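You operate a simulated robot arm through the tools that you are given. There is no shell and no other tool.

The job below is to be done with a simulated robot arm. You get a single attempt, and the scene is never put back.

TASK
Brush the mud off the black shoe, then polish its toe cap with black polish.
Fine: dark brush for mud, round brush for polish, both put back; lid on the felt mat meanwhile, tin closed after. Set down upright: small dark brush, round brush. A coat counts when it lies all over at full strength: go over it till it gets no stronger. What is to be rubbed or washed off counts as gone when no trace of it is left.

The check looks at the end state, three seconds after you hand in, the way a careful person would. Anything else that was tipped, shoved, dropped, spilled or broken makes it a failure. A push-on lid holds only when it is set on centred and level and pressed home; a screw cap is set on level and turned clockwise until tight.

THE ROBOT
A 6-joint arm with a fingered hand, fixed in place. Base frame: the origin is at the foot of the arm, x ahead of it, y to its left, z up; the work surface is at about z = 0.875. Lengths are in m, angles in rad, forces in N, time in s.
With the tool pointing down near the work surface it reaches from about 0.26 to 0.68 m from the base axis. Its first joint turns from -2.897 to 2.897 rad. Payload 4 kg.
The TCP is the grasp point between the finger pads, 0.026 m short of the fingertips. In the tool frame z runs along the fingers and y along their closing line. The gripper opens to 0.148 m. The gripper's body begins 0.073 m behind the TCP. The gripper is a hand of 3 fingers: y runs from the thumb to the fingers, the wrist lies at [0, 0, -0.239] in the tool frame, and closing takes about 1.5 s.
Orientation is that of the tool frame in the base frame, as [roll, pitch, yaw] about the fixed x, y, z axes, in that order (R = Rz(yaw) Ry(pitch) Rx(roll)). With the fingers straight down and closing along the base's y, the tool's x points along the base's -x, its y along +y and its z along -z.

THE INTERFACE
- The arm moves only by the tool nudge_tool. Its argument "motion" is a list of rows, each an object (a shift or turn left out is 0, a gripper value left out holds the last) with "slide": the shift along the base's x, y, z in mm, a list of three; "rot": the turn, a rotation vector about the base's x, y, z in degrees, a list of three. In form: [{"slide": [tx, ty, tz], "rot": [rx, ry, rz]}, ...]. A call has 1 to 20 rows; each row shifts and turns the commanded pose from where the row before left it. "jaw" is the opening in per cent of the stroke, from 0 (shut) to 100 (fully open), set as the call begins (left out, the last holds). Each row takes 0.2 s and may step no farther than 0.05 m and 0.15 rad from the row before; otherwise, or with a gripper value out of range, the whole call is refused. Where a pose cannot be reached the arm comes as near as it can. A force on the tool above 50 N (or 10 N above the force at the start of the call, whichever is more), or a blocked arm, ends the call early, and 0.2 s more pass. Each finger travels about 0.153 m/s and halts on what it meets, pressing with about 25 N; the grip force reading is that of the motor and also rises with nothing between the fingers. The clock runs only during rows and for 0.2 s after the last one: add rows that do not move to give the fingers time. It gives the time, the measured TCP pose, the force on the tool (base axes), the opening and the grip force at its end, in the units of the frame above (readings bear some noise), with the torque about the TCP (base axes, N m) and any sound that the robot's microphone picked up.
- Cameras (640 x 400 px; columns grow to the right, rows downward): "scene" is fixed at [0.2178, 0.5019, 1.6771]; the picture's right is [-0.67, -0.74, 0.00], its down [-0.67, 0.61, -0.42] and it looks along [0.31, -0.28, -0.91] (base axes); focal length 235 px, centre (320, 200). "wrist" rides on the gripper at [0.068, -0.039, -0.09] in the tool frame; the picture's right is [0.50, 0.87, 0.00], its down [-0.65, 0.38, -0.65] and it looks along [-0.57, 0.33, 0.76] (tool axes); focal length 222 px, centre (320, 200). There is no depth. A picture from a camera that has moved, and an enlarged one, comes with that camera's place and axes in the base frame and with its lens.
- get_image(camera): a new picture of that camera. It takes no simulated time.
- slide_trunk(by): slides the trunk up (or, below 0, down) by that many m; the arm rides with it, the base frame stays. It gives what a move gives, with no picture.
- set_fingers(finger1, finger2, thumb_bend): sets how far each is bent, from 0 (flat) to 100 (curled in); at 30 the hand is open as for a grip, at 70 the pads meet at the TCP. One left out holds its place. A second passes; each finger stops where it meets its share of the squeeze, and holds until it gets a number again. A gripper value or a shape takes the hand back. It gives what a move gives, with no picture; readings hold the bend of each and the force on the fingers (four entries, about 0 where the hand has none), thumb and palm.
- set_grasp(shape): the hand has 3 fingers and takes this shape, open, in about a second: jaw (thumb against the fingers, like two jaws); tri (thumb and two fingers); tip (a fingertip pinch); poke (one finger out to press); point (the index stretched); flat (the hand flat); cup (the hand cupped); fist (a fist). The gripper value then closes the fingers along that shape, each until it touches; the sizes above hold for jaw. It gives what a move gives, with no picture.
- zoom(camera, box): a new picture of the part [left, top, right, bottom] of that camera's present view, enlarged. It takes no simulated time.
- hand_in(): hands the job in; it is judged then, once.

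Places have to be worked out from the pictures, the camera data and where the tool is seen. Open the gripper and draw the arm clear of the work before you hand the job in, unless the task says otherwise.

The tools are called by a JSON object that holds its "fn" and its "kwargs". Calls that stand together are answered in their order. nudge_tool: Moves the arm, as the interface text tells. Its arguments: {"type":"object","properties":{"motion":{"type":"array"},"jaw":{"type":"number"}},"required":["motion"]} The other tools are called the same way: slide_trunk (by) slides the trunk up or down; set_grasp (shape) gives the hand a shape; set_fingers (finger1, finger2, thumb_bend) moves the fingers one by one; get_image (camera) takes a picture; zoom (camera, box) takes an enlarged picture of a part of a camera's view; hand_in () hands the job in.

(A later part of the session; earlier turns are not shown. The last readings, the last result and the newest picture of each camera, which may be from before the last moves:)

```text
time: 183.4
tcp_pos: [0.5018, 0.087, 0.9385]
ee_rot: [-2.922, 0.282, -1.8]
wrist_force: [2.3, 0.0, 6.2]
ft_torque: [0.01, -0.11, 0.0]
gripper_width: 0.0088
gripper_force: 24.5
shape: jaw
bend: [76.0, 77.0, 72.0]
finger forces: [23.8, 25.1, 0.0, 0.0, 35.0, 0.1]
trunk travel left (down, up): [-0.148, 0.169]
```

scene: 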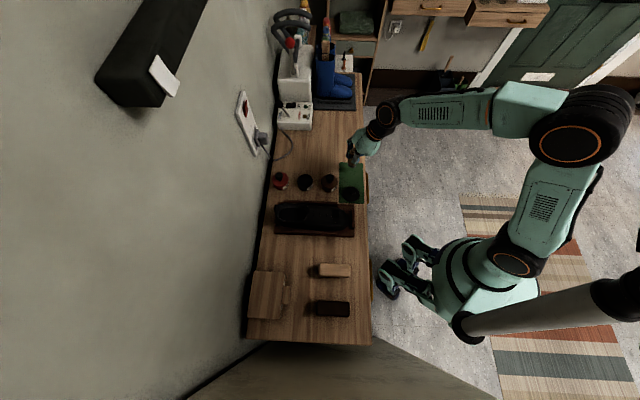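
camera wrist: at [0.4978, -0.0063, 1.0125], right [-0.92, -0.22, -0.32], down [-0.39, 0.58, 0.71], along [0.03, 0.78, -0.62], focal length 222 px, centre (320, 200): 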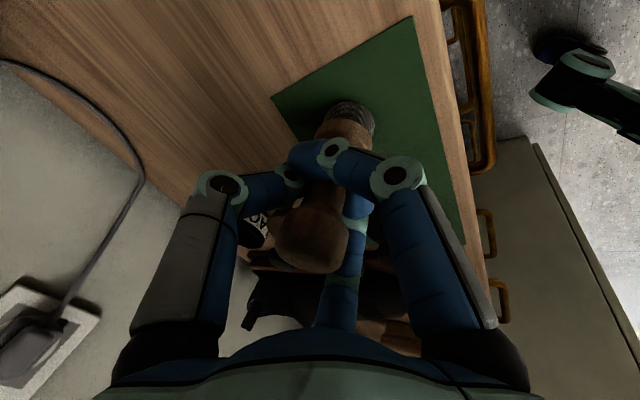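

The foot rests with about 6 N. I open the hand in small stages and check the brush stays standing.

{"fn": "nudge_tool", "kwargs": {"motion": [{}, {}], "jaw": 12}}

{"fn": "nudge_tool", "kwargs": {"motion": [{}, {}], "jaw": 20}}

{"fn": "get_image", "kwargs": {"camera": "wrist"}}

{"fn": "zoom", "kwargs": {"camera": "scene", "box": [335, 145, 375, 180]}}

```text
time: 184.0
tcp_pos: [0.5018, 0.0871, 0.9387]
ee_rot: [-2.92, 0.28, -1.798]
wrist_force: [0.0, 0.4, 0.3]
ft_torque: [0.0, -0.02, 0.03]
gripper_width: 0.0182
gripper_force: 0.0
shape: jaw
bend: [74.0, 73.0, 70.0]
finger forces: [0.1, 1.8, 0.0, 0.1, 1.7, 0.0]
trunk travel left (down, up): [-0.148, 0.169]
```

```text
time: 184.6
tcp_pos: [0.5016, 0.0873, 0.9384]
ee_rot: [-2.916, 0.283, -1.799]
wrist_force: [0.5, 0.2, 0.3]
ft_torque: [0.0, 0.0, -0.01]
gripper_width: 0.0293
gripper_force: 0.0
shape: jaw
bend: [75.0, 75.0, 70.0]
finger forces: [0.0, 0.1, 0.0, 0.0, 0.0, 0.0]
trunk travel left (down, up): [-0.148, 0.169]
```

```text
taken
camera wrist: at [0.4984, -0.0061, 1.0134], right [-0.92, -0.22, -0.32], down [-0.39, 0.58, 0.71], along [0.03, 0.78, -0.62], focal length 222 px, centre (320, 200)
```

wrist: 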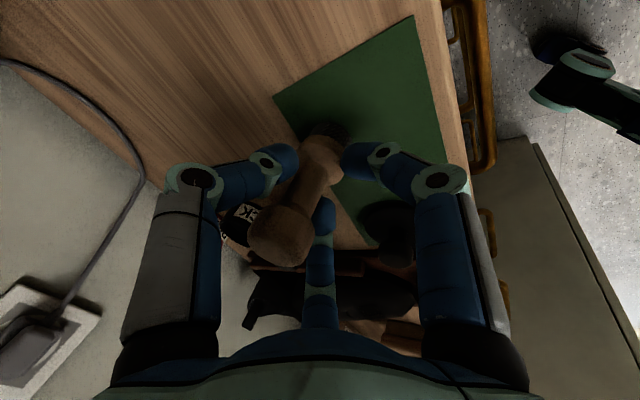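

```text
11.43 times, centred on (355, 162) of scene
camera zoom: at [0.2178, 0.5019, 1.6771], right [-0.67, -0.74, 0.0], down [-0.67, 0.61, -0.42], along [0.31, -0.28, -0.91], focal length 2683 px, centre (-80, 629)
```

zoom: 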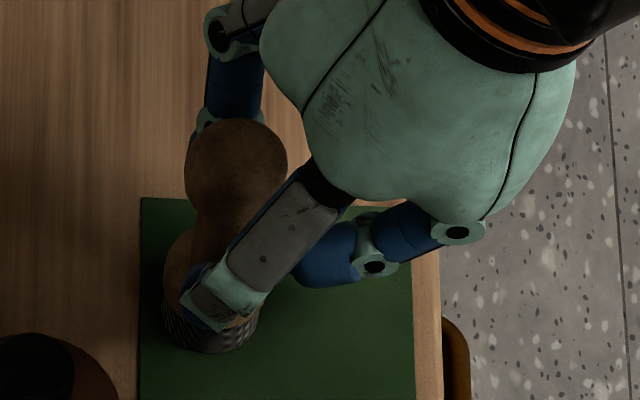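

The brush shifted sideways as the fingers opened. I zoom in to see how it stands relative to the fingers before opening more.

{"fn": "zoom", "kwargs": {"camera": "wrist", "box": [220, 100, 400, 290]}}

{"fn": "zoom", "kwargs": {"camera": "scene", "box": [325, 140, 385, 190]}}

```text
2.11 times, centred on (310, 195) of wrist
camera zoom: at [0.4984, -0.0061, 1.0134], right [-0.92, -0.22, -0.32], down [-0.39, 0.58, 0.71], along [0.03, 0.78, -0.62], focal length 468 px, centre (341, 210)
```

zoom: 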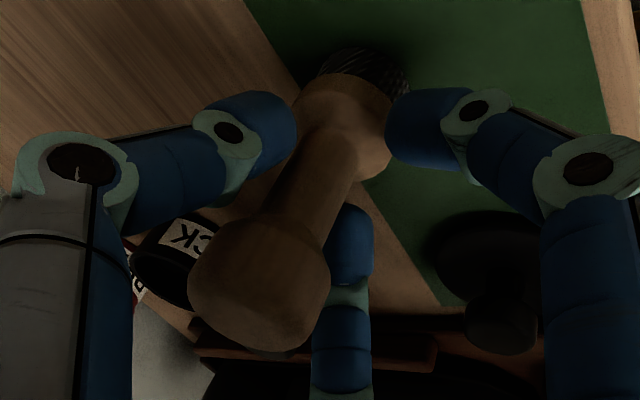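

```text
8.00 times, centred on (355, 165) of scene
camera zoom: at [0.2178, 0.5019, 1.6771], right [-0.67, -0.74, 0.0], down [-0.67, 0.61, -0.42], along [0.31, -0.28, -0.91], focal length 1878 px, centre (40, 480)
```

zoom: 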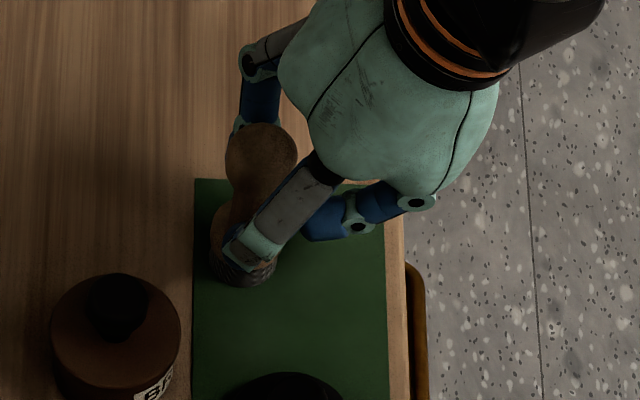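

The brush stands upright inside the finger triangle, about 26 mm from its old spot. I open the hand wider.

{"fn": "nudge_tool", "kwargs": {"motion": [{}, {}, {}], "jaw": 35}}

{"fn": "zoom", "kwargs": {"camera": "wrist", "box": [220, 100, 400, 290]}}

{"fn": "zoom", "kwargs": {"camera": "scene", "box": [325, 140, 385, 190]}}

```text
time: 185.4
tcp_pos: [0.5014, 0.0876, 0.9388]
ee_rot: [-2.92, 0.281, -1.8]
wrist_force: [-0.1, 0.3, -0.4]
ft_torque: [-0.02, 0.0, -0.02]
gripper_width: 0.0515
gripper_force: 0.2
shape: jaw
bend: [77.0, 77.0, 70.0]
finger forces: [0.1, 0.0, 0.0, 0.1, 0.0, 0.0]
trunk travel left (down, up): [-0.148, 0.169]
```

```text
2.11 times, centred on (310, 195) of wrist
camera zoom: at [0.4984, -0.0061, 1.0135], right [-0.92, -0.22, -0.32], down [-0.39, 0.58, 0.71], along [0.03, 0.78, -0.62], focal length 468 px, centre (341, 210)
```

zoom: 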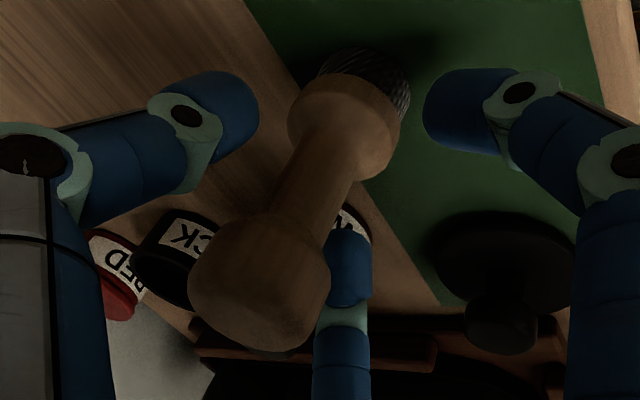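

```text
8.00 times, centred on (355, 165) of scene
camera zoom: at [0.2178, 0.5019, 1.6771], right [-0.67, -0.74, 0.0], down [-0.67, 0.61, -0.42], along [0.31, -0.28, -0.91], focal length 1878 px, centre (40, 480)
```

zoom: 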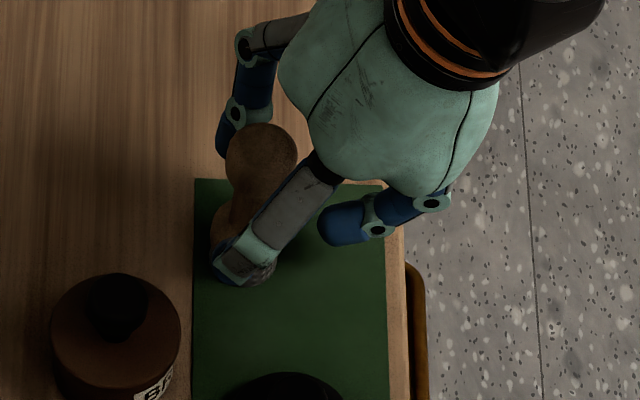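

The brush stands free. I open to 55 % and then rotate the hand back to vertical around the brush.

{"fn": "nudge_tool", "kwargs": {"motion": [{}, {}, {}], "jaw": 55}}

{"fn": "nudge_tool", "kwargs": {"motion": [{"slide": [3, 2.5, 3], "rot": [-2.1, 2.73, 0]}, {"slide": [2, 1.8, 3], "rot": [-2.1, 2.73, 0]}, {}]}}

{"fn": "zoom", "kwargs": {"camera": "wrist", "box": [200, 80, 420, 290]}}

{"fn": "zoom", "kwargs": {"camera": "scene", "box": [325, 140, 385, 190]}}

```text
time: 186.2
tcp_pos: [0.5009, 0.088, 0.9388]
ee_rot: [-2.917, 0.281, -1.799]
wrist_force: [0.5, -0.1, -0.1]
ft_torque: [0.02, -0.03, -0.02]
gripper_width: 0.0807
gripper_force: 0.0
shape: jaw
bend: [34.0, 34.0, 70.0]
finger forces: [0.1, 0.0, 0.1, 0.0, 0.0, 0.0]
trunk travel left (down, up): [-0.148, 0.169]
```

```text
time: 187.0
tcp_pos: [0.5054, 0.0918, 0.9452]
ee_rot: [-2.997, 0.185, -1.817]
wrist_force: [0.6, -0.6, 0.4]
ft_torque: [-0.01, 0.02, 0.0]
gripper_width: 0.0809
gripper_force: 0.1
shape: jaw
bend: [34.0, 34.0, 70.0]
finger forces: [0.1, 0.0, 0.0, 0.0, 0.1, 0.0]
trunk travel left (down, up): [-0.148, 0.169]
```

```text
1.90 times, centred on (310, 185) of wrist
camera zoom: at [0.5104, 0.0045, 1.0263], right [-0.94, -0.24, -0.22], down [-0.33, 0.63, 0.7], along [-0.04, 0.73, -0.68], focal length 423 px, centre (339, 229)
```

zoom: 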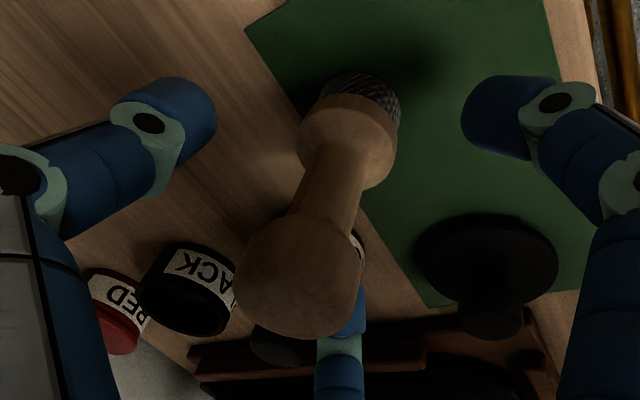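

```text
8.00 times, centred on (355, 165) of scene
camera zoom: at [0.2178, 0.5019, 1.6771], right [-0.67, -0.74, 0.0], down [-0.67, 0.61, -0.42], along [0.31, -0.28, -0.91], focal length 1878 px, centre (40, 480)
```

zoom: 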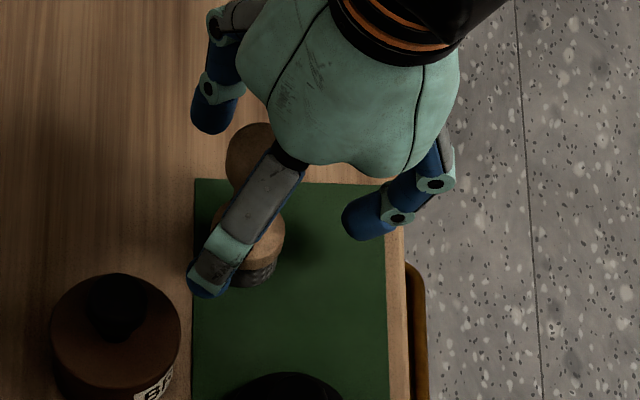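

{"fn": "nudge_tool", "kwargs": {"motion": [{"slide": [3, 2.3, 0], "rot": [-2.78, 3.63, 0]}, {"slide": [3, 2.3, 0], "rot": [-2.78, 3.63, 0]}, {"slide": [3, 2.3, 0], "rot": [-2.78, 3.63, 0]}, {}, {}]}}

{"fn": "zoom", "kwargs": {"camera": "wrist", "box": [200, 80, 420, 290]}}

{"fn": "zoom", "kwargs": {"camera": "scene", "box": [325, 140, 385, 190]}}

```text
time: 188.2
tcp_pos: [0.515, 0.0997, 0.9448]
ee_rot: [3.139, -0.002, -1.831]
wrist_force: [0.1, 0.1, 0.5]
ft_torque: [0.01, -0.02, 0.03]
gripper_width: 0.0809
gripper_force: 0.1
shape: jaw
bend: [34.0, 34.0, 70.0]
finger forces: [0.1, 0.1, 0.1, 0.0, 0.0, 0.0]
trunk travel left (down, up): [-0.148, 0.169]
```

```text
1.90 times, centred on (310, 185) of wrist
camera zoom: at [0.5358, 0.0237, 1.036], right [-0.97, -0.26, 0.0], down [-0.2, 0.73, 0.65], along [-0.17, 0.63, -0.76], focal length 423 px, centre (339, 229)
```

zoom: 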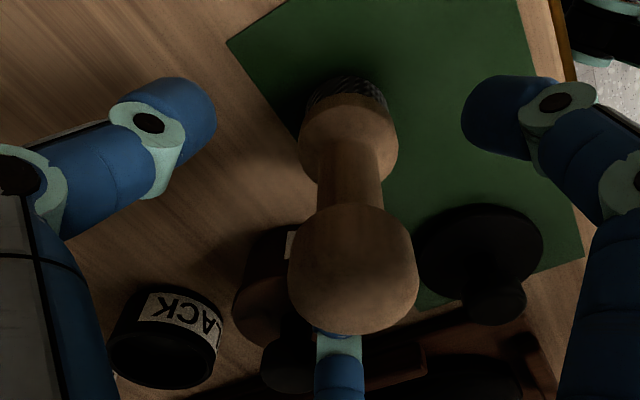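

```text
8.00 times, centred on (355, 165) of scene
camera zoom: at [0.2178, 0.5019, 1.6771], right [-0.67, -0.74, 0.0], down [-0.67, 0.61, -0.42], along [0.31, -0.28, -0.91], focal length 1878 px, centre (40, 480)
```

zoom: 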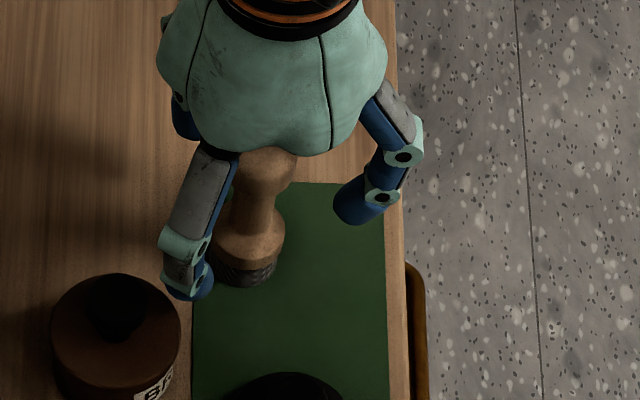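

The hand is level around the upright brush (axis about (0.512, 0.099)). I centre on it, close partly so the fingertips lie over the flange, and lower until they touch the flange for a more stable grip.

{"fn": "nudge_tool", "kwargs": {"motion": [{"slide": [-2.5, -0.7, 0]}, {}, {}, {}, {}], "jaw": 22}}

{"fn": "zoom", "kwargs": {"camera": "wrist", "box": [220, 80, 420, 260]}}

{"fn": "zoom", "kwargs": {"camera": "scene", "box": [325, 140, 385, 190]}}

```text
time: 189.4
tcp_pos: [0.5129, 0.0995, 0.9444]
ee_rot: [3.139, -0.003, -1.83]
wrist_force: [-0.1, -0.5, 0.5]
ft_torque: [-0.02, 0.0, 0.03]
gripper_width: 0.0328
gripper_force: 0.0
shape: jaw
bend: [76.0, 76.0, 70.0]
finger forces: [0.0, 0.0, 0.1, 0.0, 0.0, 0.1]
trunk travel left (down, up): [-0.148, 0.169]
```

```text
2.22 times, centred on (320, 170) of wrist
camera zoom: at [0.533, 0.0232, 1.0358], right [-0.97, -0.26, 0.0], down [-0.2, 0.73, 0.65], along [-0.17, 0.63, -0.76], focal length 494 px, centre (320, 267)
```

zoom: 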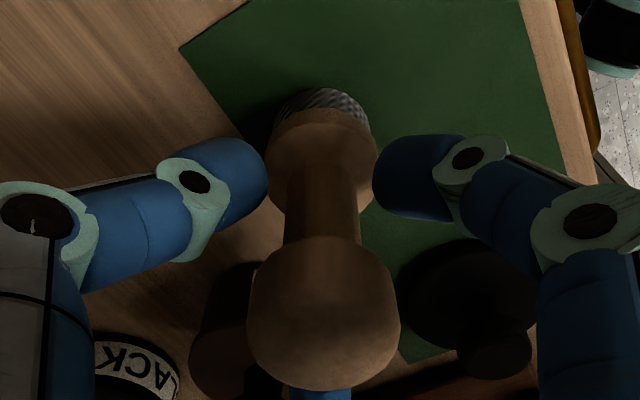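

```text
8.00 times, centred on (355, 165) of scene
camera zoom: at [0.2178, 0.5019, 1.6771], right [-0.67, -0.74, 0.0], down [-0.67, 0.61, -0.42], along [0.31, -0.28, -0.91], focal length 1878 px, centre (40, 480)
```

zoom: 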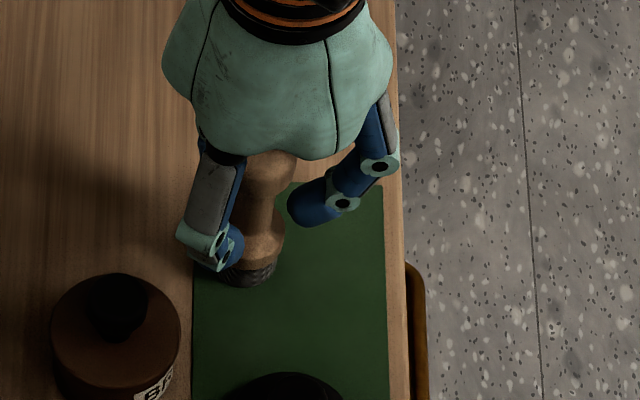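

{"fn": "nudge_tool", "kwargs": {"motion": [{}, {}, {"slide": [0, 0, -2]}, {"slide": [0, 0, -2]}, {"slide": [0, 0, -2]}, {}], "jaw": 16}}

{"fn": "zoom", "kwargs": {"camera": "wrist", "box": [220, 80, 420, 260]}}

```text
time: 190.8
tcp_pos: [0.5118, 0.0969, 0.9385]
ee_rot: [3.141, -0.001, -1.831]
wrist_force: [0.2, 0.1, -0.6]
ft_torque: [-0.02, 0.05, 0.0]
gripper_width: 0.0242
gripper_force: 0.1
shape: jaw
bend: [75.0, 75.0, 70.0]
finger forces: [0.0, 0.0, 0.0, 0.0, 0.1, 0.0]
trunk travel left (down, up): [-0.148, 0.169]
```

```text
2.22 times, centred on (320, 170) of wrist
camera zoom: at [0.5335, 0.0228, 1.0297], right [-0.97, -0.26, 0.0], down [-0.2, 0.73, 0.65], along [-0.17, 0.63, -0.76], focal length 494 px, centre (320, 267)
```

zoom: 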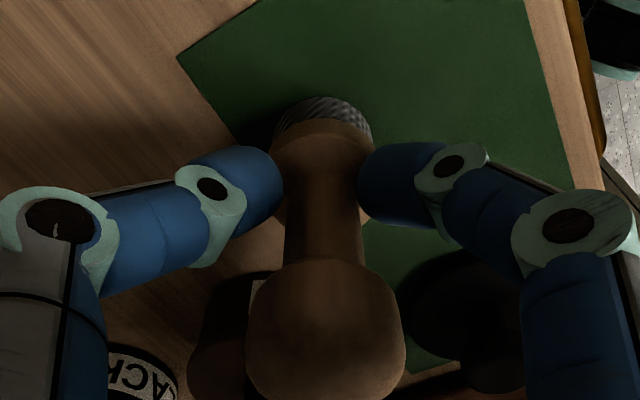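

{"fn": "nudge_tool", "kwargs": {"motion": [{"slide": [0, 0, -1.5]}, {"slide": [0, 0, -1.5]}, {}]}}

{"fn": "nudge_tool", "kwargs": {"motion": [{"slide": [0, 0, -1.5]}, {"slide": [0, 0, -1.5]}, {}]}}

```text
time: 191.6
tcp_pos: [0.5134, 0.0988, 0.9358]
ee_rot: [3.139, -0.002, -1.831]
wrist_force: [0.7, -0.5, 0.5]
ft_torque: [-0.02, 0.0, 0.02]
gripper_width: 0.0237
gripper_force: 0.0
shape: jaw
bend: [75.0, 75.0, 70.0]
finger forces: [0.0, 0.0, 0.0, 0.2, 0.0, 0.0]
trunk travel left (down, up): [-0.148, 0.169]
```

```text
time: 192.4
tcp_pos: [0.5118, 0.0976, 0.9338]
ee_rot: [-3.141, -0.001, -1.831]
wrist_force: [0.2, 0.7, -0.7]
ft_torque: [0.03, -0.03, -0.02]
gripper_width: 0.0238
gripper_force: 0.0
shape: jaw
bend: [75.0, 75.0, 70.0]
finger forces: [0.2, 0.2, 0.1, 0.0, 0.0, 0.0]
trunk travel left (down, up): [-0.148, 0.169]
```

{"fn": "nudge_tool", "kwargs": {"motion": [{"slide": [0, 0, -1.5]}, {"slide": [0, 0, -1.5]}, {}]}}

{"fn": "zoom", "kwargs": {"camera": "wrist", "box": [220, 80, 420, 260]}}

{"fn": "zoom", "kwargs": {"camera": "scene", "box": [335, 145, 375, 180]}}

```text
time: 193.2
tcp_pos: [0.5124, 0.0982, 0.9306]
ee_rot: [3.141, 0.001, -1.831]
wrist_force: [-0.8, -0.7, 11.7]
ft_torque: [0.02, 0.12, -0.01]
gripper_width: 0.0247
gripper_force: 0.1
shape: jaw
bend: [75.0, 75.0, 70.0]
finger forces: [6.7, 5.6, 0.0, 0.0, 0.6, 0.1]
trunk travel left (down, up): [-0.148, 0.169]
```

```text
2.22 times, centred on (320, 170) of wrist
camera zoom: at [0.5328, 0.0226, 1.0215], right [-0.97, -0.26, 0.0], down [-0.2, 0.73, 0.65], along [-0.17, 0.63, -0.76], focal length 494 px, centre (320, 267)
```

zoom: 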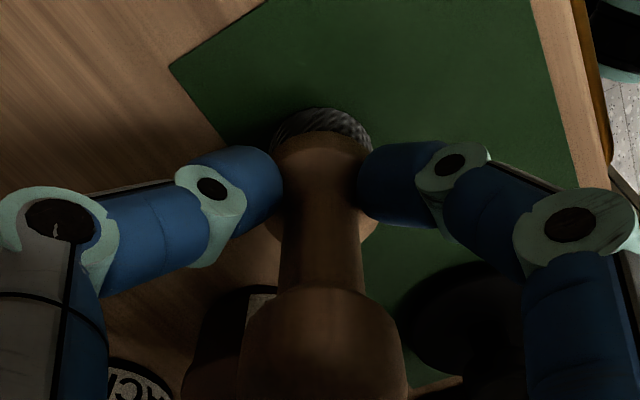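

```text
11.43 times, centred on (355, 162) of scene
camera zoom: at [0.2178, 0.5019, 1.6771], right [-0.67, -0.74, 0.0], down [-0.67, 0.61, -0.42], along [0.31, -0.28, -0.91], focal length 2683 px, centre (-80, 629)
```

zoom: 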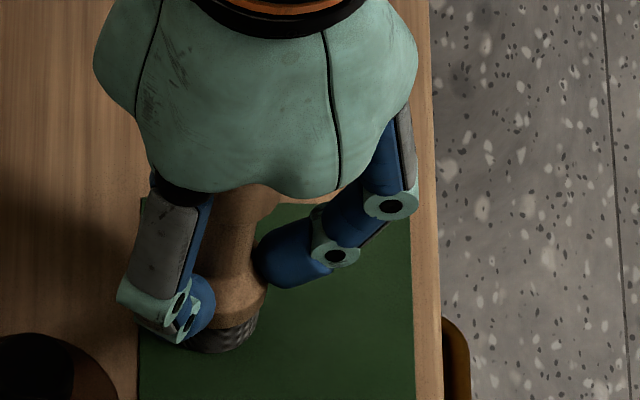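

The fingertips touch the flange at TCP 0.931. I ease off half a millimetre and close firmly on the neck right above it.

{"fn": "nudge_tool", "kwargs": {"motion": [{"slide": [0, 0, 1.2]}, {}]}}

{"fn": "nudge_tool", "kwargs": {"motion": [{}, {}, {}, {}, {}], "jaw": 2}}

{"fn": "zoom", "kwargs": {"camera": "wrist", "box": [220, 80, 420, 260]}}

```text
time: 193.8
tcp_pos: [0.5126, 0.0979, 0.9315]
ee_rot: [3.14, -0.002, -1.83]
wrist_force: [-0.3, 0.8, 3.8]
ft_torque: [0.03, 0.03, -0.01]
gripper_width: 0.0244
gripper_force: 0.1
shape: jaw
bend: [75.0, 75.0, 70.0]
finger forces: [2.2, 2.0, 0.0, 0.1, 0.3, 0.1]
trunk travel left (down, up): [-0.148, 0.169]
```

```text
time: 195.0
tcp_pos: [0.5129, 0.0984, 0.9324]
ee_rot: [3.141, -0.001, -1.83]
wrist_force: [-0.6, 0.2, 2.1]
ft_torque: [0.04, 0.01, 0.04]
gripper_width: 0.0215
gripper_force: 25.4
shape: jaw
bend: [75.0, 75.0, 70.0]
finger forces: [21.2, 24.1, 0.1, 0.0, 20.6, 0.0]
trunk travel left (down, up): [-0.148, 0.169]
```

```text
2.22 times, centred on (320, 170) of wrist
camera zoom: at [0.5333, 0.0226, 1.0222], right [-0.97, -0.26, 0.0], down [-0.2, 0.73, 0.65], along [-0.17, 0.63, -0.76], focal length 494 px, centre (320, 267)
```

zoom: 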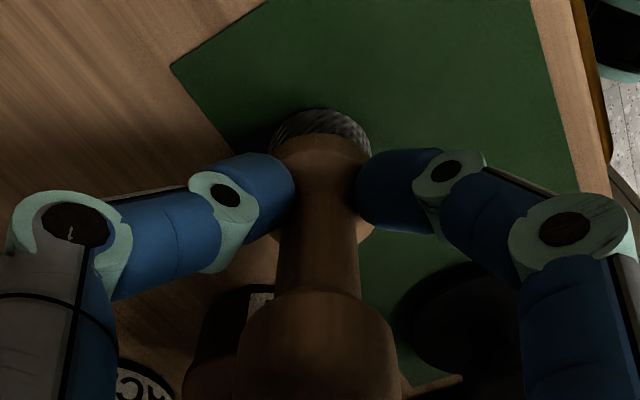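

Good symmetric grip (21–24 N) right above the flange. I lift by raising the trunk back to its original height, then inspect the brush in the hand.

{"fn": "slide_trunk", "kwargs": {"by": 0.127}}

{"fn": "get_image", "kwargs": {"camera": "wrist"}}

{"fn": "zoom", "kwargs": {"camera": "scene", "box": [285, 130, 395, 220]}}

```text
time: 196.6
tcp_pos: [0.5121, 0.098, 1.0573]
ee_rot: [3.138, -0.002, -1.831]
wrist_force: [-0.6, 0.4, -0.9]
ft_torque: [-0.02, -0.01, 0.01]
gripper_width: 0.0206
gripper_force: 24.8
shape: jaw
bend: [75.0, 74.0, 70.0]
finger forces: [21.0, 21.7, 0.0, 0.1, 20.4, 0.1]
trunk travel left (down, up): [-0.275, 0.042]
```

```text
taken
camera wrist: at [0.5329, 0.0227, 1.1485], right [-0.97, -0.26, 0.0], down [-0.2, 0.73, 0.65], along [-0.17, 0.63, -0.76], focal length 222 px, centre (320, 200)
```

wrist: 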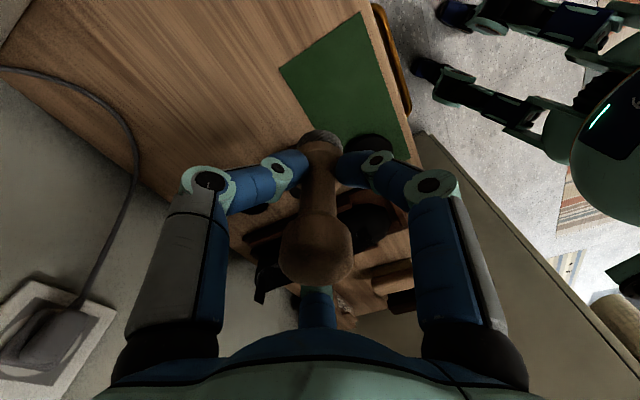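

```text
4.44 times, centred on (340, 175) of scene
camera zoom: at [0.2178, 0.5019, 1.6771], right [-0.67, -0.74, 0.0], down [-0.67, 0.61, -0.42], along [0.31, -0.28, -0.91], focal length 1044 px, centre (231, 311)
```

zoom: 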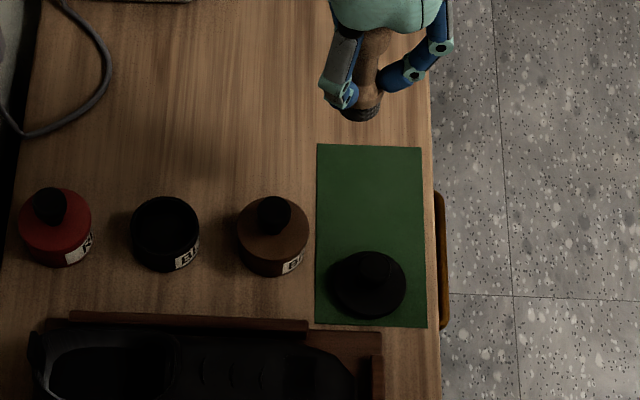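

The brush hangs straight and the mat is clean. Its foot is now about 55 mm below the TCP. I carry it to the rear half of the toe patch with a 9° tilt.

{"fn": "nudge_tool", "kwargs": {"motion": [{"slide": [-9, 14.8, -2]}, {"slide": [-9, 14.8, -2]}, {"slide": [-9, 14.8, -2]}, {"slide": [-9, 14.8, -2]}, {"slide": [-9, 14.8, -2]}, {"slide": [-9, 14.8, -2]}, {"slide": [-9, 14.8, -2]}, {"slide": [-9, 14.8, -2]}, {"slide": [-9, 14.8, -2]}, {"slide": [-9, 14.8, -2]}, {"slide": [-9, 14.8, -3], "rot": [3.18, -3.18, 0]}, {"slide": [-9, 14.5, -3], "rot": [3.18, -3.18, 0]}, {"slide": [0, 0, -15]}, {"slide": [0, 0, -10]}, {}, {}]}}

{"fn": "zoom", "kwargs": {"camera": "wrist", "box": [220, 60, 420, 260]}}

{"fn": "zoom", "kwargs": {"camera": "scene", "box": [310, 190, 370, 240]}}

```text
time: 200.0
tcp_pos: [0.4042, 0.2739, 1.0061]
ee_rot: [-3.063, 0.136, -1.827]
wrist_force: [-1.0, -0.4, 0.2]
ft_torque: [0.0, -0.01, 0.01]
gripper_width: 0.0207
gripper_force: 24.8
shape: jaw
bend: [75.0, 74.0, 70.0]
finger forces: [20.7, 21.2, 0.0, 0.0, 20.5, 0.0]
trunk travel left (down, up): [-0.275, 0.042]
```

```text
2.00 times, centred on (320, 160) of wrist
camera zoom: at [0.4153, 0.1906, 1.0897], right [-0.96, -0.25, -0.13], down [-0.27, 0.66, 0.7], along [-0.09, 0.71, -0.7], focal length 444 px, centre (320, 280)
```

zoom: 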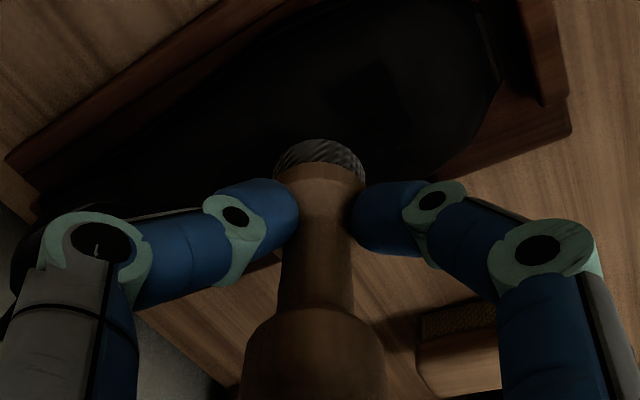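

```text
8.00 times, centred on (340, 215) of scene
camera zoom: at [0.2178, 0.5019, 1.6771], right [-0.67, -0.74, 0.0], down [-0.67, 0.61, -0.42], along [0.31, -0.28, -0.91], focal length 1878 px, centre (160, 80)
```

zoom: 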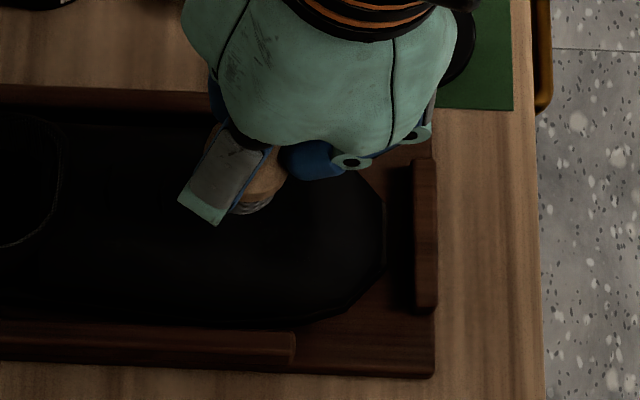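

The dark patch shows clearly just toe-ward of the brush. I lower to make contact behind it.

{"fn": "nudge_tool", "kwargs": {"motion": [{"slide": [0, 0, -6]}, {"slide": [0, 0, -5]}, {"slide": [0, 0, -3]}, {"slide": [0, 0, -2]}, {}]}}

{"fn": "nudge_tool", "kwargs": {"motion": [{"slide": [0, 0, -1.5]}, {"slide": [0, 0, -1.2]}, {}]}}

```text
time: 201.2
tcp_pos: [0.4052, 0.2749, 0.9915]
ee_rot: [-3.064, 0.135, -1.825]
wrist_force: [0.0, 0.1, -0.9]
ft_torque: [-0.01, 0.0, -0.01]
gripper_width: 0.0209
gripper_force: 25.5
shape: jaw
bend: [75.0, 74.0, 70.0]
finger forces: [20.7, 21.2, 0.0, 0.0, 20.4, 0.1]
trunk travel left (down, up): [-0.275, 0.042]
```

```text
time: 202.0
tcp_pos: [0.406, 0.2752, 0.9872]
ee_rot: [-3.063, 0.135, -1.827]
wrist_force: [-0.5, 0.3, -0.9]
ft_torque: [0.0, -0.01, -0.02]
gripper_width: 0.0208
gripper_force: 25.6
shape: jaw
bend: [75.0, 74.0, 70.0]
finger forces: [20.7, 21.2, 0.1, 0.1, 20.5, 0.1]
trunk travel left (down, up): [-0.275, 0.042]
```

{"fn": "nudge_tool", "kwargs": {"motion": [{"slide": [0, 0, -1.2]}, {"slide": [0, 0, -1.2]}, {}]}}

{"fn": "nudge_tool", "kwargs": {"motion": [{"slide": [0, 0, -1.0]}, {"slide": [0, 0, -0.8]}, {}]}}

```text
time: 202.8
tcp_pos: [0.404, 0.2756, 0.9848]
ee_rot: [-3.062, 0.132, -1.826]
wrist_force: [0.1, 0.3, -0.4]
ft_torque: [-0.02, -0.02, -0.01]
gripper_width: 0.0206
gripper_force: 25.0
shape: jaw
bend: [75.0, 74.0, 70.0]
finger forces: [20.7, 21.3, 0.0, 0.0, 20.5, 0.0]
trunk travel left (down, up): [-0.275, 0.042]
```

```text
time: 203.6
tcp_pos: [0.4048, 0.2743, 0.9846]
ee_rot: [-3.063, 0.136, -1.827]
wrist_force: [-0.5, 0.9, 4.9]
ft_torque: [0.1, -0.02, 0.04]
gripper_width: 0.0209
gripper_force: 24.8
shape: jaw
bend: [75.0, 74.0, 70.0]
finger forces: [20.3, 23.1, 0.1, 0.0, 21.0, 0.0]
trunk travel left (down, up): [-0.275, 0.042]
```

Contact at 4.9 N with the face nearly flush. I rub gently sideways over the rear half.

{"fn": "nudge_tool", "kwargs": {"motion": [{"slide": [0, 0, -0.3]}, {"slide": [-4, 4, 0]}, {"slide": [-3, 3, -0.3]}, {"slide": [3, -3, 0.3]}, {"slide": [4, -4, 0]}, {"slide": [4, -4, 0]}, {"slide": [3, -3, -0.3]}, {"slide": [-3, 3, 0.3]}, {"slide": [-4, 4, 0]}, {"slide": [-4, 4, 0]}, {"slide": [4, -4, 0]}, {"slide": [4, -4, 0]}, {"slide": [-4, 4, 0]}]}}

{"fn": "nudge_tool", "kwargs": {"motion": [{"slide": [-2, -2, 8]}, {"slide": [0, 0, 15]}, {"slide": [-10, 5, 15]}, {"slide": [-15, 10, 10]}, {"slide": [-15, 10, 0]}, {"slide": [-15, 10, 0]}, {}, {}]}}

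{"fn": "get_image", "kwargs": {"camera": "wrist"}}

{"fn": "zoom", "kwargs": {"camera": "wrist", "box": [160, 40, 320, 160]}}

```text
time: 206.4
tcp_pos: [0.4057, 0.2737, 0.9835]
ee_rot: [-3.063, 0.134, -1.826]
wrist_force: [1.8, -3.7, 9.0]
ft_torque: [0.01, -0.2, -0.1]
gripper_width: 0.0204
gripper_force: 25.1
shape: jaw
bend: [74.0, 74.0, 70.0]
finger forces: [19.4, 25.9, 0.0, 0.0, 28.4, 0.1]
trunk travel left (down, up): [-0.275, 0.042]
```

```text
time: 208.2
tcp_pos: [0.3477, 0.3093, 1.0331]
ee_rot: [-3.063, 0.134, -1.826]
wrist_force: [-0.6, 0.0, -0.3]
ft_torque: [-0.01, -0.01, -0.02]
gripper_width: 0.0202
gripper_force: 25.1
shape: jaw
bend: [74.0, 74.0, 70.0]
finger forces: [19.9, 22.7, 0.0, 0.1, 22.9, 0.0]
trunk travel left (down, up): [-0.275, 0.042]
```

```text
taken
camera wrist: at [0.3586, 0.2245, 1.1169], right [-0.96, -0.25, -0.13], down [-0.27, 0.66, 0.7], along [-0.09, 0.71, -0.7], focal length 222 px, centre (320, 200)
```

wrist: 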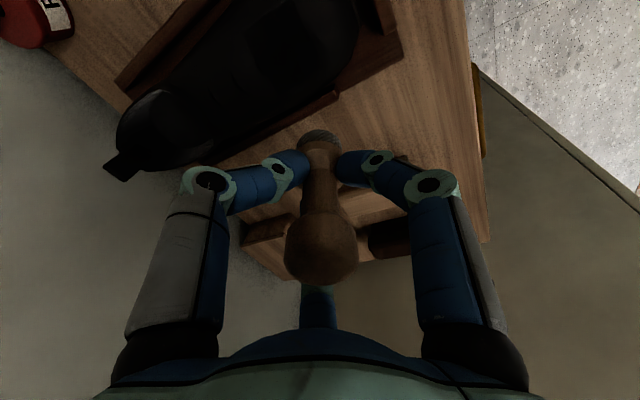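

```text
3.33 times, centred on (240, 100) of wrist
camera zoom: at [0.3586, 0.2245, 1.1169], right [-0.96, -0.25, -0.13], down [-0.27, 0.66, 0.7], along [-0.09, 0.71, -0.7], focal length 740 px, centre (587, 533)
```

zoom: 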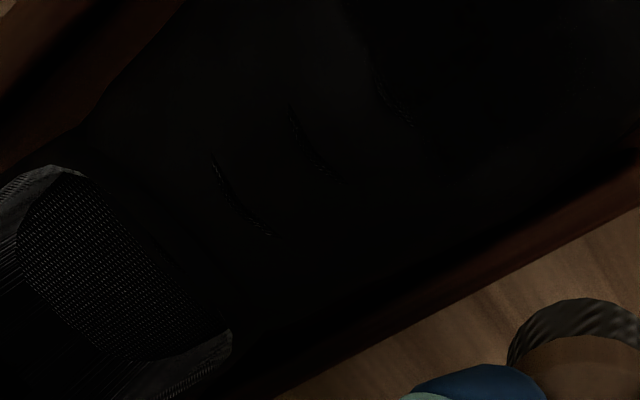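

{"fn": "zoom", "kwargs": {"camera": "wrist", "box": [220, 0, 360, 110]}}

{"fn": "zoom", "kwargs": {"camera": "scene", "box": [290, 180, 380, 240]}}

{"fn": "zoom", "kwargs": {"camera": "scene", "box": [315, 200, 360, 235]}}

```text
3.64 times, centred on (290, 55) of wrist
camera zoom: at [0.3586, 0.2245, 1.1169], right [-0.96, -0.25, -0.13], down [-0.27, 0.66, 0.7], along [-0.09, 0.71, -0.7], focal length 808 px, centre (429, 727)
```

zoom: 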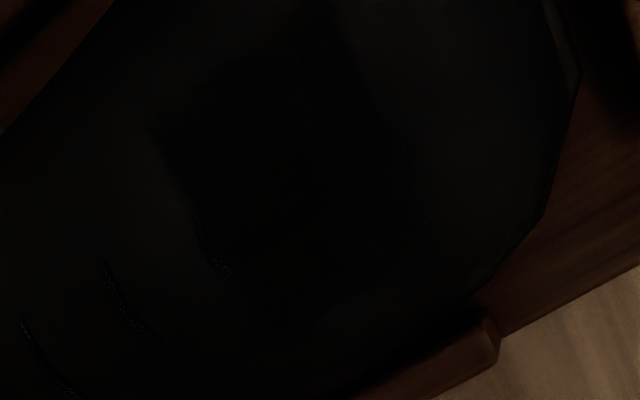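

```text
6.67 times, centred on (335, 210) of scene
camera zoom: at [0.2178, 0.5019, 1.6771], right [-0.67, -0.74, 0.0], down [-0.67, 0.61, -0.42], along [0.31, -0.28, -0.91], focal length 1565 px, centre (220, 133)
```

zoom: 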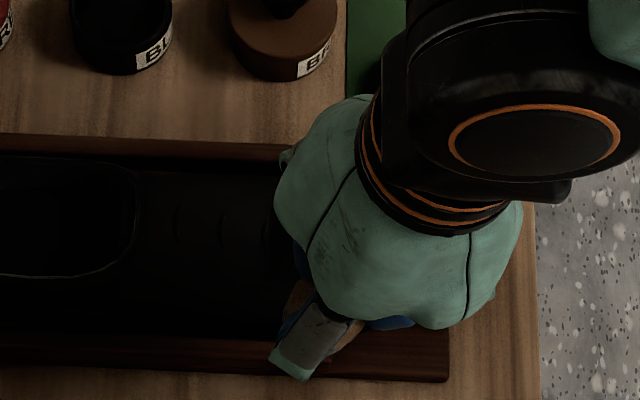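

```text
11.43 times, centred on (338, 218) of scene
camera zoom: at [0.2178, 0.5019, 1.6771], right [-0.67, -0.74, 0.0], down [-0.67, 0.61, -0.42], along [0.31, -0.28, -0.91], focal length 2683 px, centre (120, 0)
```

zoom: 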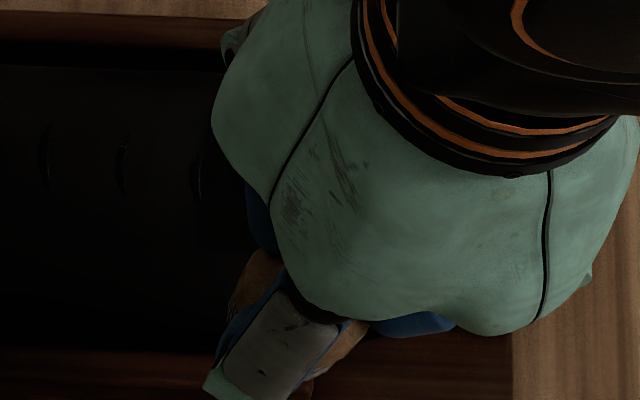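

From this viewpoint the coat is clearly visible: it now reaches from d ≈ 0.458 (straight front edge) to about 0.4995, with one rear corner still bare. I level the tool and go reload for full strength.

{"fn": "nudge_tool", "kwargs": {"motion": [{"slide": [19.2, -5, 0], "rot": [-3.18, 3.18, 0]}, {"slide": [19.2, -5, 0], "rot": [-3.18, 3.18, 0]}, {"slide": [19.2, -5, 0]}, {"slide": [19.2, -5, 0]}, {"slide": [19.2, -5, 0]}, {"slide": [19.2, -5, 0]}, {"slide": [19.2, -5, 0]}, {"slide": [19.2, -5, 0]}, {"slide": [19.2, -5, 0]}, {"slide": [19.2, -5, 0]}, {"slide": [19.2, -5, 0]}, {"slide": [19.2, -5, 0]}, {}, {}]}}

{"fn": "zoom", "kwargs": {"camera": "wrist", "box": [240, 60, 400, 260]}}

```text
time: 211.2
tcp_pos: [0.5786, 0.2497, 1.0331]
ee_rot: [3.139, -0.001, -1.83]
wrist_force: [0.9, 0.0, -0.6]
ft_torque: [-0.03, -0.01, -0.03]
gripper_width: 0.0207
gripper_force: 25.3
shape: jaw
bend: [74.0, 74.0, 70.0]
finger forces: [19.8, 21.5, 0.0, 0.0, 21.2, 0.1]
trunk travel left (down, up): [-0.275, 0.042]
```

```text
2.00 times, centred on (320, 160) of wrist
camera zoom: at [0.5993, 0.1732, 1.123], right [-0.97, -0.26, 0.0], down [-0.2, 0.73, 0.65], along [-0.17, 0.63, -0.76], focal length 444 px, centre (320, 280)
```

zoom: 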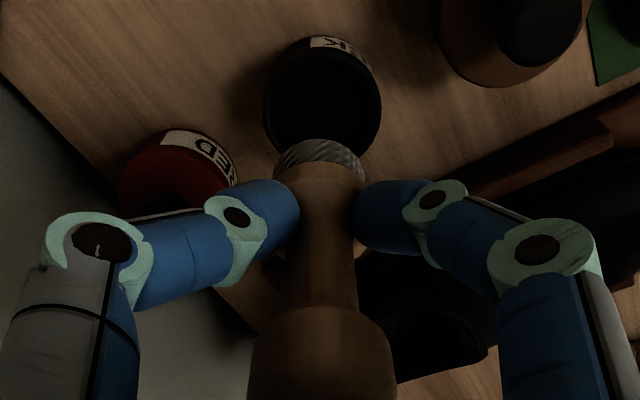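

The brush is straight and centred over the tin. I lower to just above the polish, then press lightly and twist to load instead of rubbing sideways hard.

{"fn": "nudge_tool", "kwargs": {"motion": [{"slide": [0, 0, -20]}, {"slide": [0, 0, -20]}, {"slide": [0, 0, -20]}, {"slide": [0, 0, -12]}, {"slide": [0, 0, -6]}, {}, {}]}}

{"fn": "nudge_tool", "kwargs": {"motion": [{"slide": [0, 0, -2]}, {"slide": [0, 0, -1.5]}, {"slide": [0, 0, -1]}, {}]}}

```text
time: 212.8
tcp_pos: [0.5797, 0.2471, 0.9537]
ee_rot: [3.14, -0.001, -1.83]
wrist_force: [0.0, -0.7, -0.7]
ft_torque: [0.04, 0.0, -0.02]
gripper_width: 0.0205
gripper_force: 25.0
shape: jaw
bend: [74.0, 74.0, 70.0]
finger forces: [19.8, 21.2, 0.1, 0.0, 20.9, 0.1]
trunk travel left (down, up): [-0.275, 0.042]
```

```text
time: 213.8
tcp_pos: [0.5798, 0.2467, 0.9525]
ee_rot: [-3.141, -0.002, -1.831]
wrist_force: [1.1, -0.8, 14.7]
ft_torque: [0.11, 0.06, 0.0]
gripper_width: 0.0209
gripper_force: 25.1
shape: jaw
bend: [75.0, 75.0, 70.0]
finger forces: [20.9, 24.9, 0.0, 0.0, 23.6, 0.0]
trunk travel left (down, up): [-0.275, 0.042]
```

{"fn": "nudge_tool", "kwargs": {"motion": [{"slide": [-1, 2, 1.0]}, {"rot": [0, 0, 7]}, {"rot": [0, 0, -7]}, {"rot": [0, 0, -7]}, {"rot": [0, 0, 7]}, {"slide": [2, 2, 0]}, {"slide": [-4, -4, 0]}, {"slide": [2, 2, 0]}, {"slide": [-2, 2, 0]}, {"slide": [4, -4, 0]}, {"slide": [-2, 2, 0]}, {"slide": [2, 2, 0]}, {"slide": [-4, -4, 0]}, {"slide": [2, 2, 0]}, {}]}}

{"fn": "zoom", "kwargs": {"camera": "wrist", "box": [240, 60, 400, 260]}}

{"fn": "zoom", "kwargs": {"camera": "scene", "box": [285, 155, 325, 195]}}

```text
time: 217.0
tcp_pos: [0.5771, 0.2496, 0.9512]
ee_rot: [3.141, -0.001, -1.832]
wrist_force: [-0.8, 0.5, 9.2]
ft_torque: [0.07, 0.07, 0.0]
gripper_width: 0.0204
gripper_force: 25.2
shape: jaw
bend: [74.0, 75.0, 70.0]
finger forces: [23.2, 26.6, 0.0, 0.1, 22.7, 0.1]
trunk travel left (down, up): [-0.275, 0.042]
```

```text
2.00 times, centred on (320, 160) of wrist
camera zoom: at [0.5977, 0.1742, 1.0419], right [-0.97, -0.26, 0.0], down [-0.2, 0.73, 0.65], along [-0.17, 0.63, -0.76], focal length 444 px, centre (320, 280)
```

zoom: 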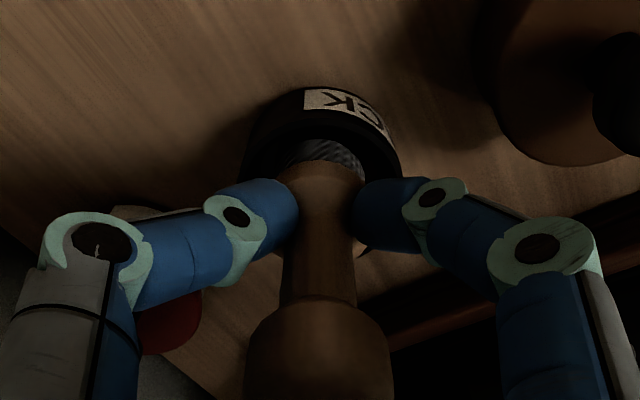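

```text
10.00 times, centred on (305, 175) of scene
camera zoom: at [0.2178, 0.5019, 1.6771], right [-0.67, -0.74, 0.0], down [-0.67, 0.61, -0.42], along [0.31, -0.28, -0.91], focal length 2348 px, centre (470, 450)
```

zoom: 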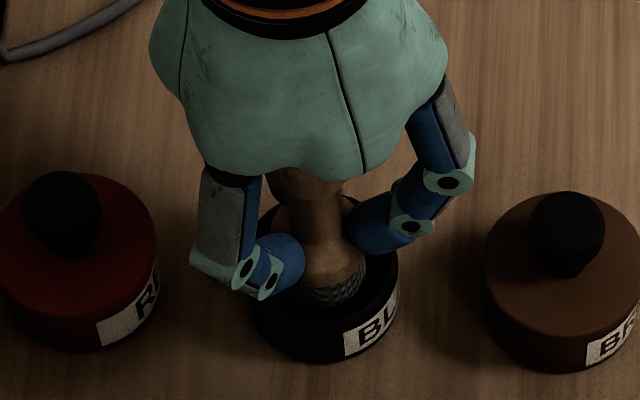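

Loaded and the grip is unchanged. I carry it to the rear edge of the patch with the 9° tilt.

{"fn": "nudge_tool", "kwargs": {"motion": [{"slide": [0, 0, 8]}, {"slide": [0, 0, 22]}, {"slide": [0, 0, 24]}, {"slide": [0, 0, 24]}, {"slide": [-18.7, 3.4, 0]}, {"slide": [-18.7, 3.4, 0]}, {"slide": [-18.7, 3.4, 0]}, {"slide": [-18.7, 3.4, 0]}, {"slide": [-18.7, 3.4, 0]}, {"slide": [-18.7, 3.4, 0]}, {"slide": [-18.7, 3.4, 0]}, {"slide": [-18.7, 3.4, 0], "rot": [3.18, -3.18, 0]}, {"slide": [-18.7, 3.4, 0], "rot": [3.18, -3.18, 0]}, {"slide": [0, 0, -18]}, {"slide": [0, 0, -14]}, {"slide": [0, 0, -6]}, {}, {}]}}

```text
time: 220.8
tcp_pos: [0.4083, 0.2822, 0.9895]
ee_rot: [-3.065, 0.134, -1.826]
wrist_force: [-0.1, 0.4, 0.0]
ft_torque: [0.0, -0.02, 0.0]
gripper_width: 0.0208
gripper_force: 24.1
shape: jaw
bend: [74.0, 74.0, 70.0]
finger forces: [21.2, 21.9, 0.0, 0.0, 20.7, 0.0]
trunk travel left (down, up): [-0.275, 0.042]
```

{"fn": "nudge_tool", "kwargs": {"motion": [{"slide": [0, 0, -1.5]}, {"slide": [0, 0, -1.2]}, {"slide": [0, 0, -0.8]}, {}]}}

```text
time: 221.8
tcp_pos: [0.4091, 0.281, 0.9863]
ee_rot: [-3.064, 0.134, -1.827]
wrist_force: [-1.0, -0.2, -0.9]
ft_torque: [0.0, -0.02, -0.03]
gripper_width: 0.0203
gripper_force: 25.2
shape: jaw
bend: [74.0, 74.0, 70.0]
finger forces: [21.2, 22.0, 0.0, 0.0, 20.7, 0.1]
trunk travel left (down, up): [-0.275, 0.042]
```

{"fn": "nudge_tool", "kwargs": {"motion": [{"slide": [0, 0, -0.8]}, {"slide": [0, 0, -0.7]}, {}]}}

```text
time: 222.6
tcp_pos: [0.4093, 0.2814, 0.9863]
ee_rot: [-3.064, 0.135, -1.827]
wrist_force: [0.1, -0.1, 6.4]
ft_torque: [0.11, -0.05, -0.01]
gripper_width: 0.0208
gripper_force: 24.5
shape: jaw
bend: [74.0, 75.0, 70.0]
finger forces: [20.7, 24.2, 0.0, 0.0, 21.7, 0.0]
trunk travel left (down, up): [-0.275, 0.042]
```

6.4 N of contact. I stroke across the whole width here, following the side curvature slightly.

{"fn": "nudge_tool", "kwargs": {"motion": [{"slide": [-4, 4, -0.2]}, {"slide": [-4, 4, -0.5]}, {"slide": [-4, 4, -0.8]}, {"slide": [4, -4, 0.8]}, {"slide": [4, -4, 0.5]}, {"slide": [4, -4, 0.2]}, {"slide": [4, -4, -0.2]}, {"slide": [4, -4, -0.5]}, {"slide": [4, -4, -0.8]}, {"slide": [-4, 4, 0.8]}, {"slide": [-4, 4, 0.5]}, {"slide": [-4, 4, 0.2]}]}}

```text
time: 225.2
tcp_pos: [0.4091, 0.2804, 0.9857]
ee_rot: [-3.063, 0.135, -1.825]
wrist_force: [1.0, -3.5, 7.4]
ft_torque: [0.01, -0.21, -0.04]
gripper_width: 0.0208
gripper_force: 24.7
shape: jaw
bend: [74.0, 75.0, 70.0]
finger forces: [19.9, 25.1, 0.0, 0.0, 27.5, 0.1]
trunk travel left (down, up): [-0.275, 0.042]
```

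Steady at 7.4 N. I move 12 mm toe-ward and stroke across again.

{"fn": "nudge_tool", "kwargs": {"motion": [{"slide": [-4.2, -4.2, -0.7]}, {"slide": [-4.2, -4.2, -1.0]}, {"slide": [-4, 4, -0.2]}, {"slide": [-4, 4, -0.5]}, {"slide": [-4, 4, -0.8]}, {"slide": [4, -4, 0.8]}, {"slide": [4, -4, 0.5]}, {"slide": [4, -4, 0.2]}, {"slide": [4, -4, -0.2]}, {"slide": [4, -4, -0.5]}, {"slide": [4, -4, -0.8]}, {"slide": [-4, 4, 0.8]}, {"slide": [-4, 4, 0.5]}, {"slide": [-4, 4, 0.2]}]}}

{"fn": "nudge_tool", "kwargs": {"motion": [{"slide": [-2, -2, 8]}, {"slide": [0, 0, 15]}, {"slide": [-10, 5, 15]}, {"slide": [-15, 10, 10]}, {"slide": [-15, 10, 0]}, {"slide": [-15, 10, 0]}, {}, {}]}}

{"fn": "zoom", "kwargs": {"camera": "wrist", "box": [220, 0, 360, 110]}}

```text
time: 228.2
tcp_pos: [0.4002, 0.2721, 0.982]
ee_rot: [-3.066, 0.132, -1.825]
wrist_force: [-0.7, -1.1, 0.7]
ft_torque: [-0.01, -0.05, 0.01]
gripper_width: 0.0204
gripper_force: 24.8
shape: jaw
bend: [74.0, 75.0, 70.0]
finger forces: [20.5, 23.4, 0.0, 0.0, 23.7, 0.1]
trunk travel left (down, up): [-0.275, 0.042]
```

```text
time: 230.0
tcp_pos: [0.3432, 0.303, 1.0329]
ee_rot: [-3.066, 0.133, -1.824]
wrist_force: [-0.2, 0.1, -0.5]
ft_torque: [0.01, -0.04, -0.03]
gripper_width: 0.0205
gripper_force: 25.2
shape: jaw
bend: [74.0, 75.0, 70.0]
finger forces: [20.5, 22.4, 0.0, 0.0, 22.6, 0.0]
trunk travel left (down, up): [-0.275, 0.042]
```

```text
3.64 times, centred on (290, 55) of wrist
camera zoom: at [0.355, 0.2194, 1.1166], right [-0.96, -0.25, -0.13], down [-0.27, 0.66, 0.7], along [-0.09, 0.71, -0.7], focal length 808 px, centre (429, 727)
```

zoom: 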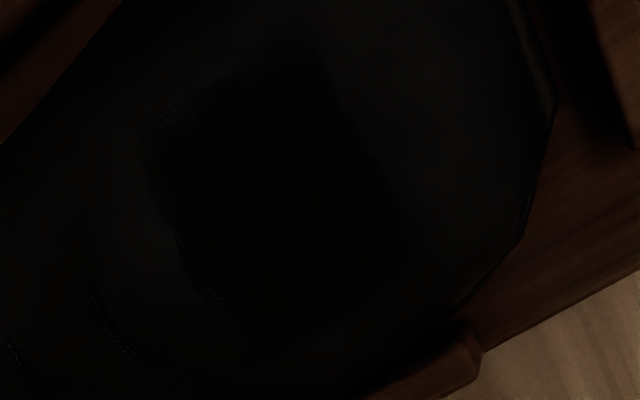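

The dark patch now looks like a near-square (d ≈ 0.458–0.4985, l ≈ −0.111 to −0.066) — beyond its edges nothing takes, so that is the cap patch. I zoom in on its edges for weak spots.

{"fn": "zoom", "kwargs": {"camera": "wrist", "box": [240, 5, 320, 65]}}

{"fn": "zoom", "kwargs": {"camera": "wrist", "box": [240, 35, 330, 105]}}

```text
6.67 times, centred on (280, 35) of wrist
camera zoom: at [0.355, 0.2194, 1.1166], right [-0.96, -0.25, -0.13], down [-0.27, 0.66, 0.7], along [-0.09, 0.71, -0.7], focal length 1481 px, centre (587, 1300)
```

zoom: 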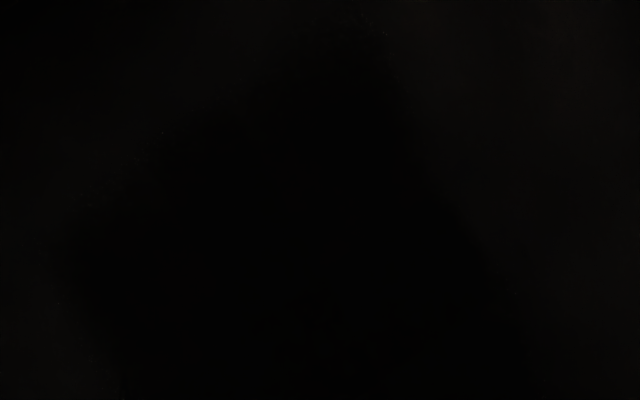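

```text
5.71 times, centred on (285, 70) of wrist
camera zoom: at [0.355, 0.2194, 1.1166], right [-0.96, -0.25, -0.13], down [-0.27, 0.66, 0.7], along [-0.09, 0.71, -0.7], focal length 1269 px, centre (520, 943)
```

zoom: 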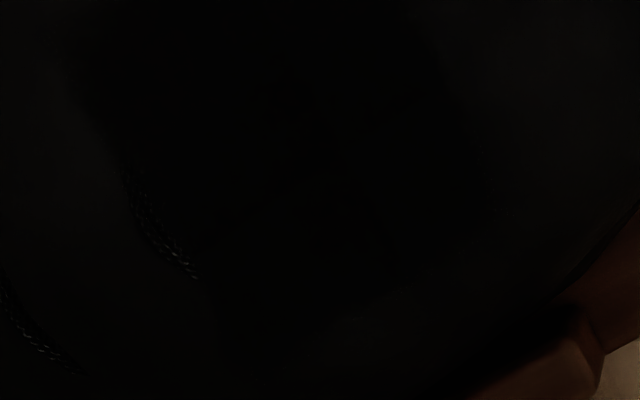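

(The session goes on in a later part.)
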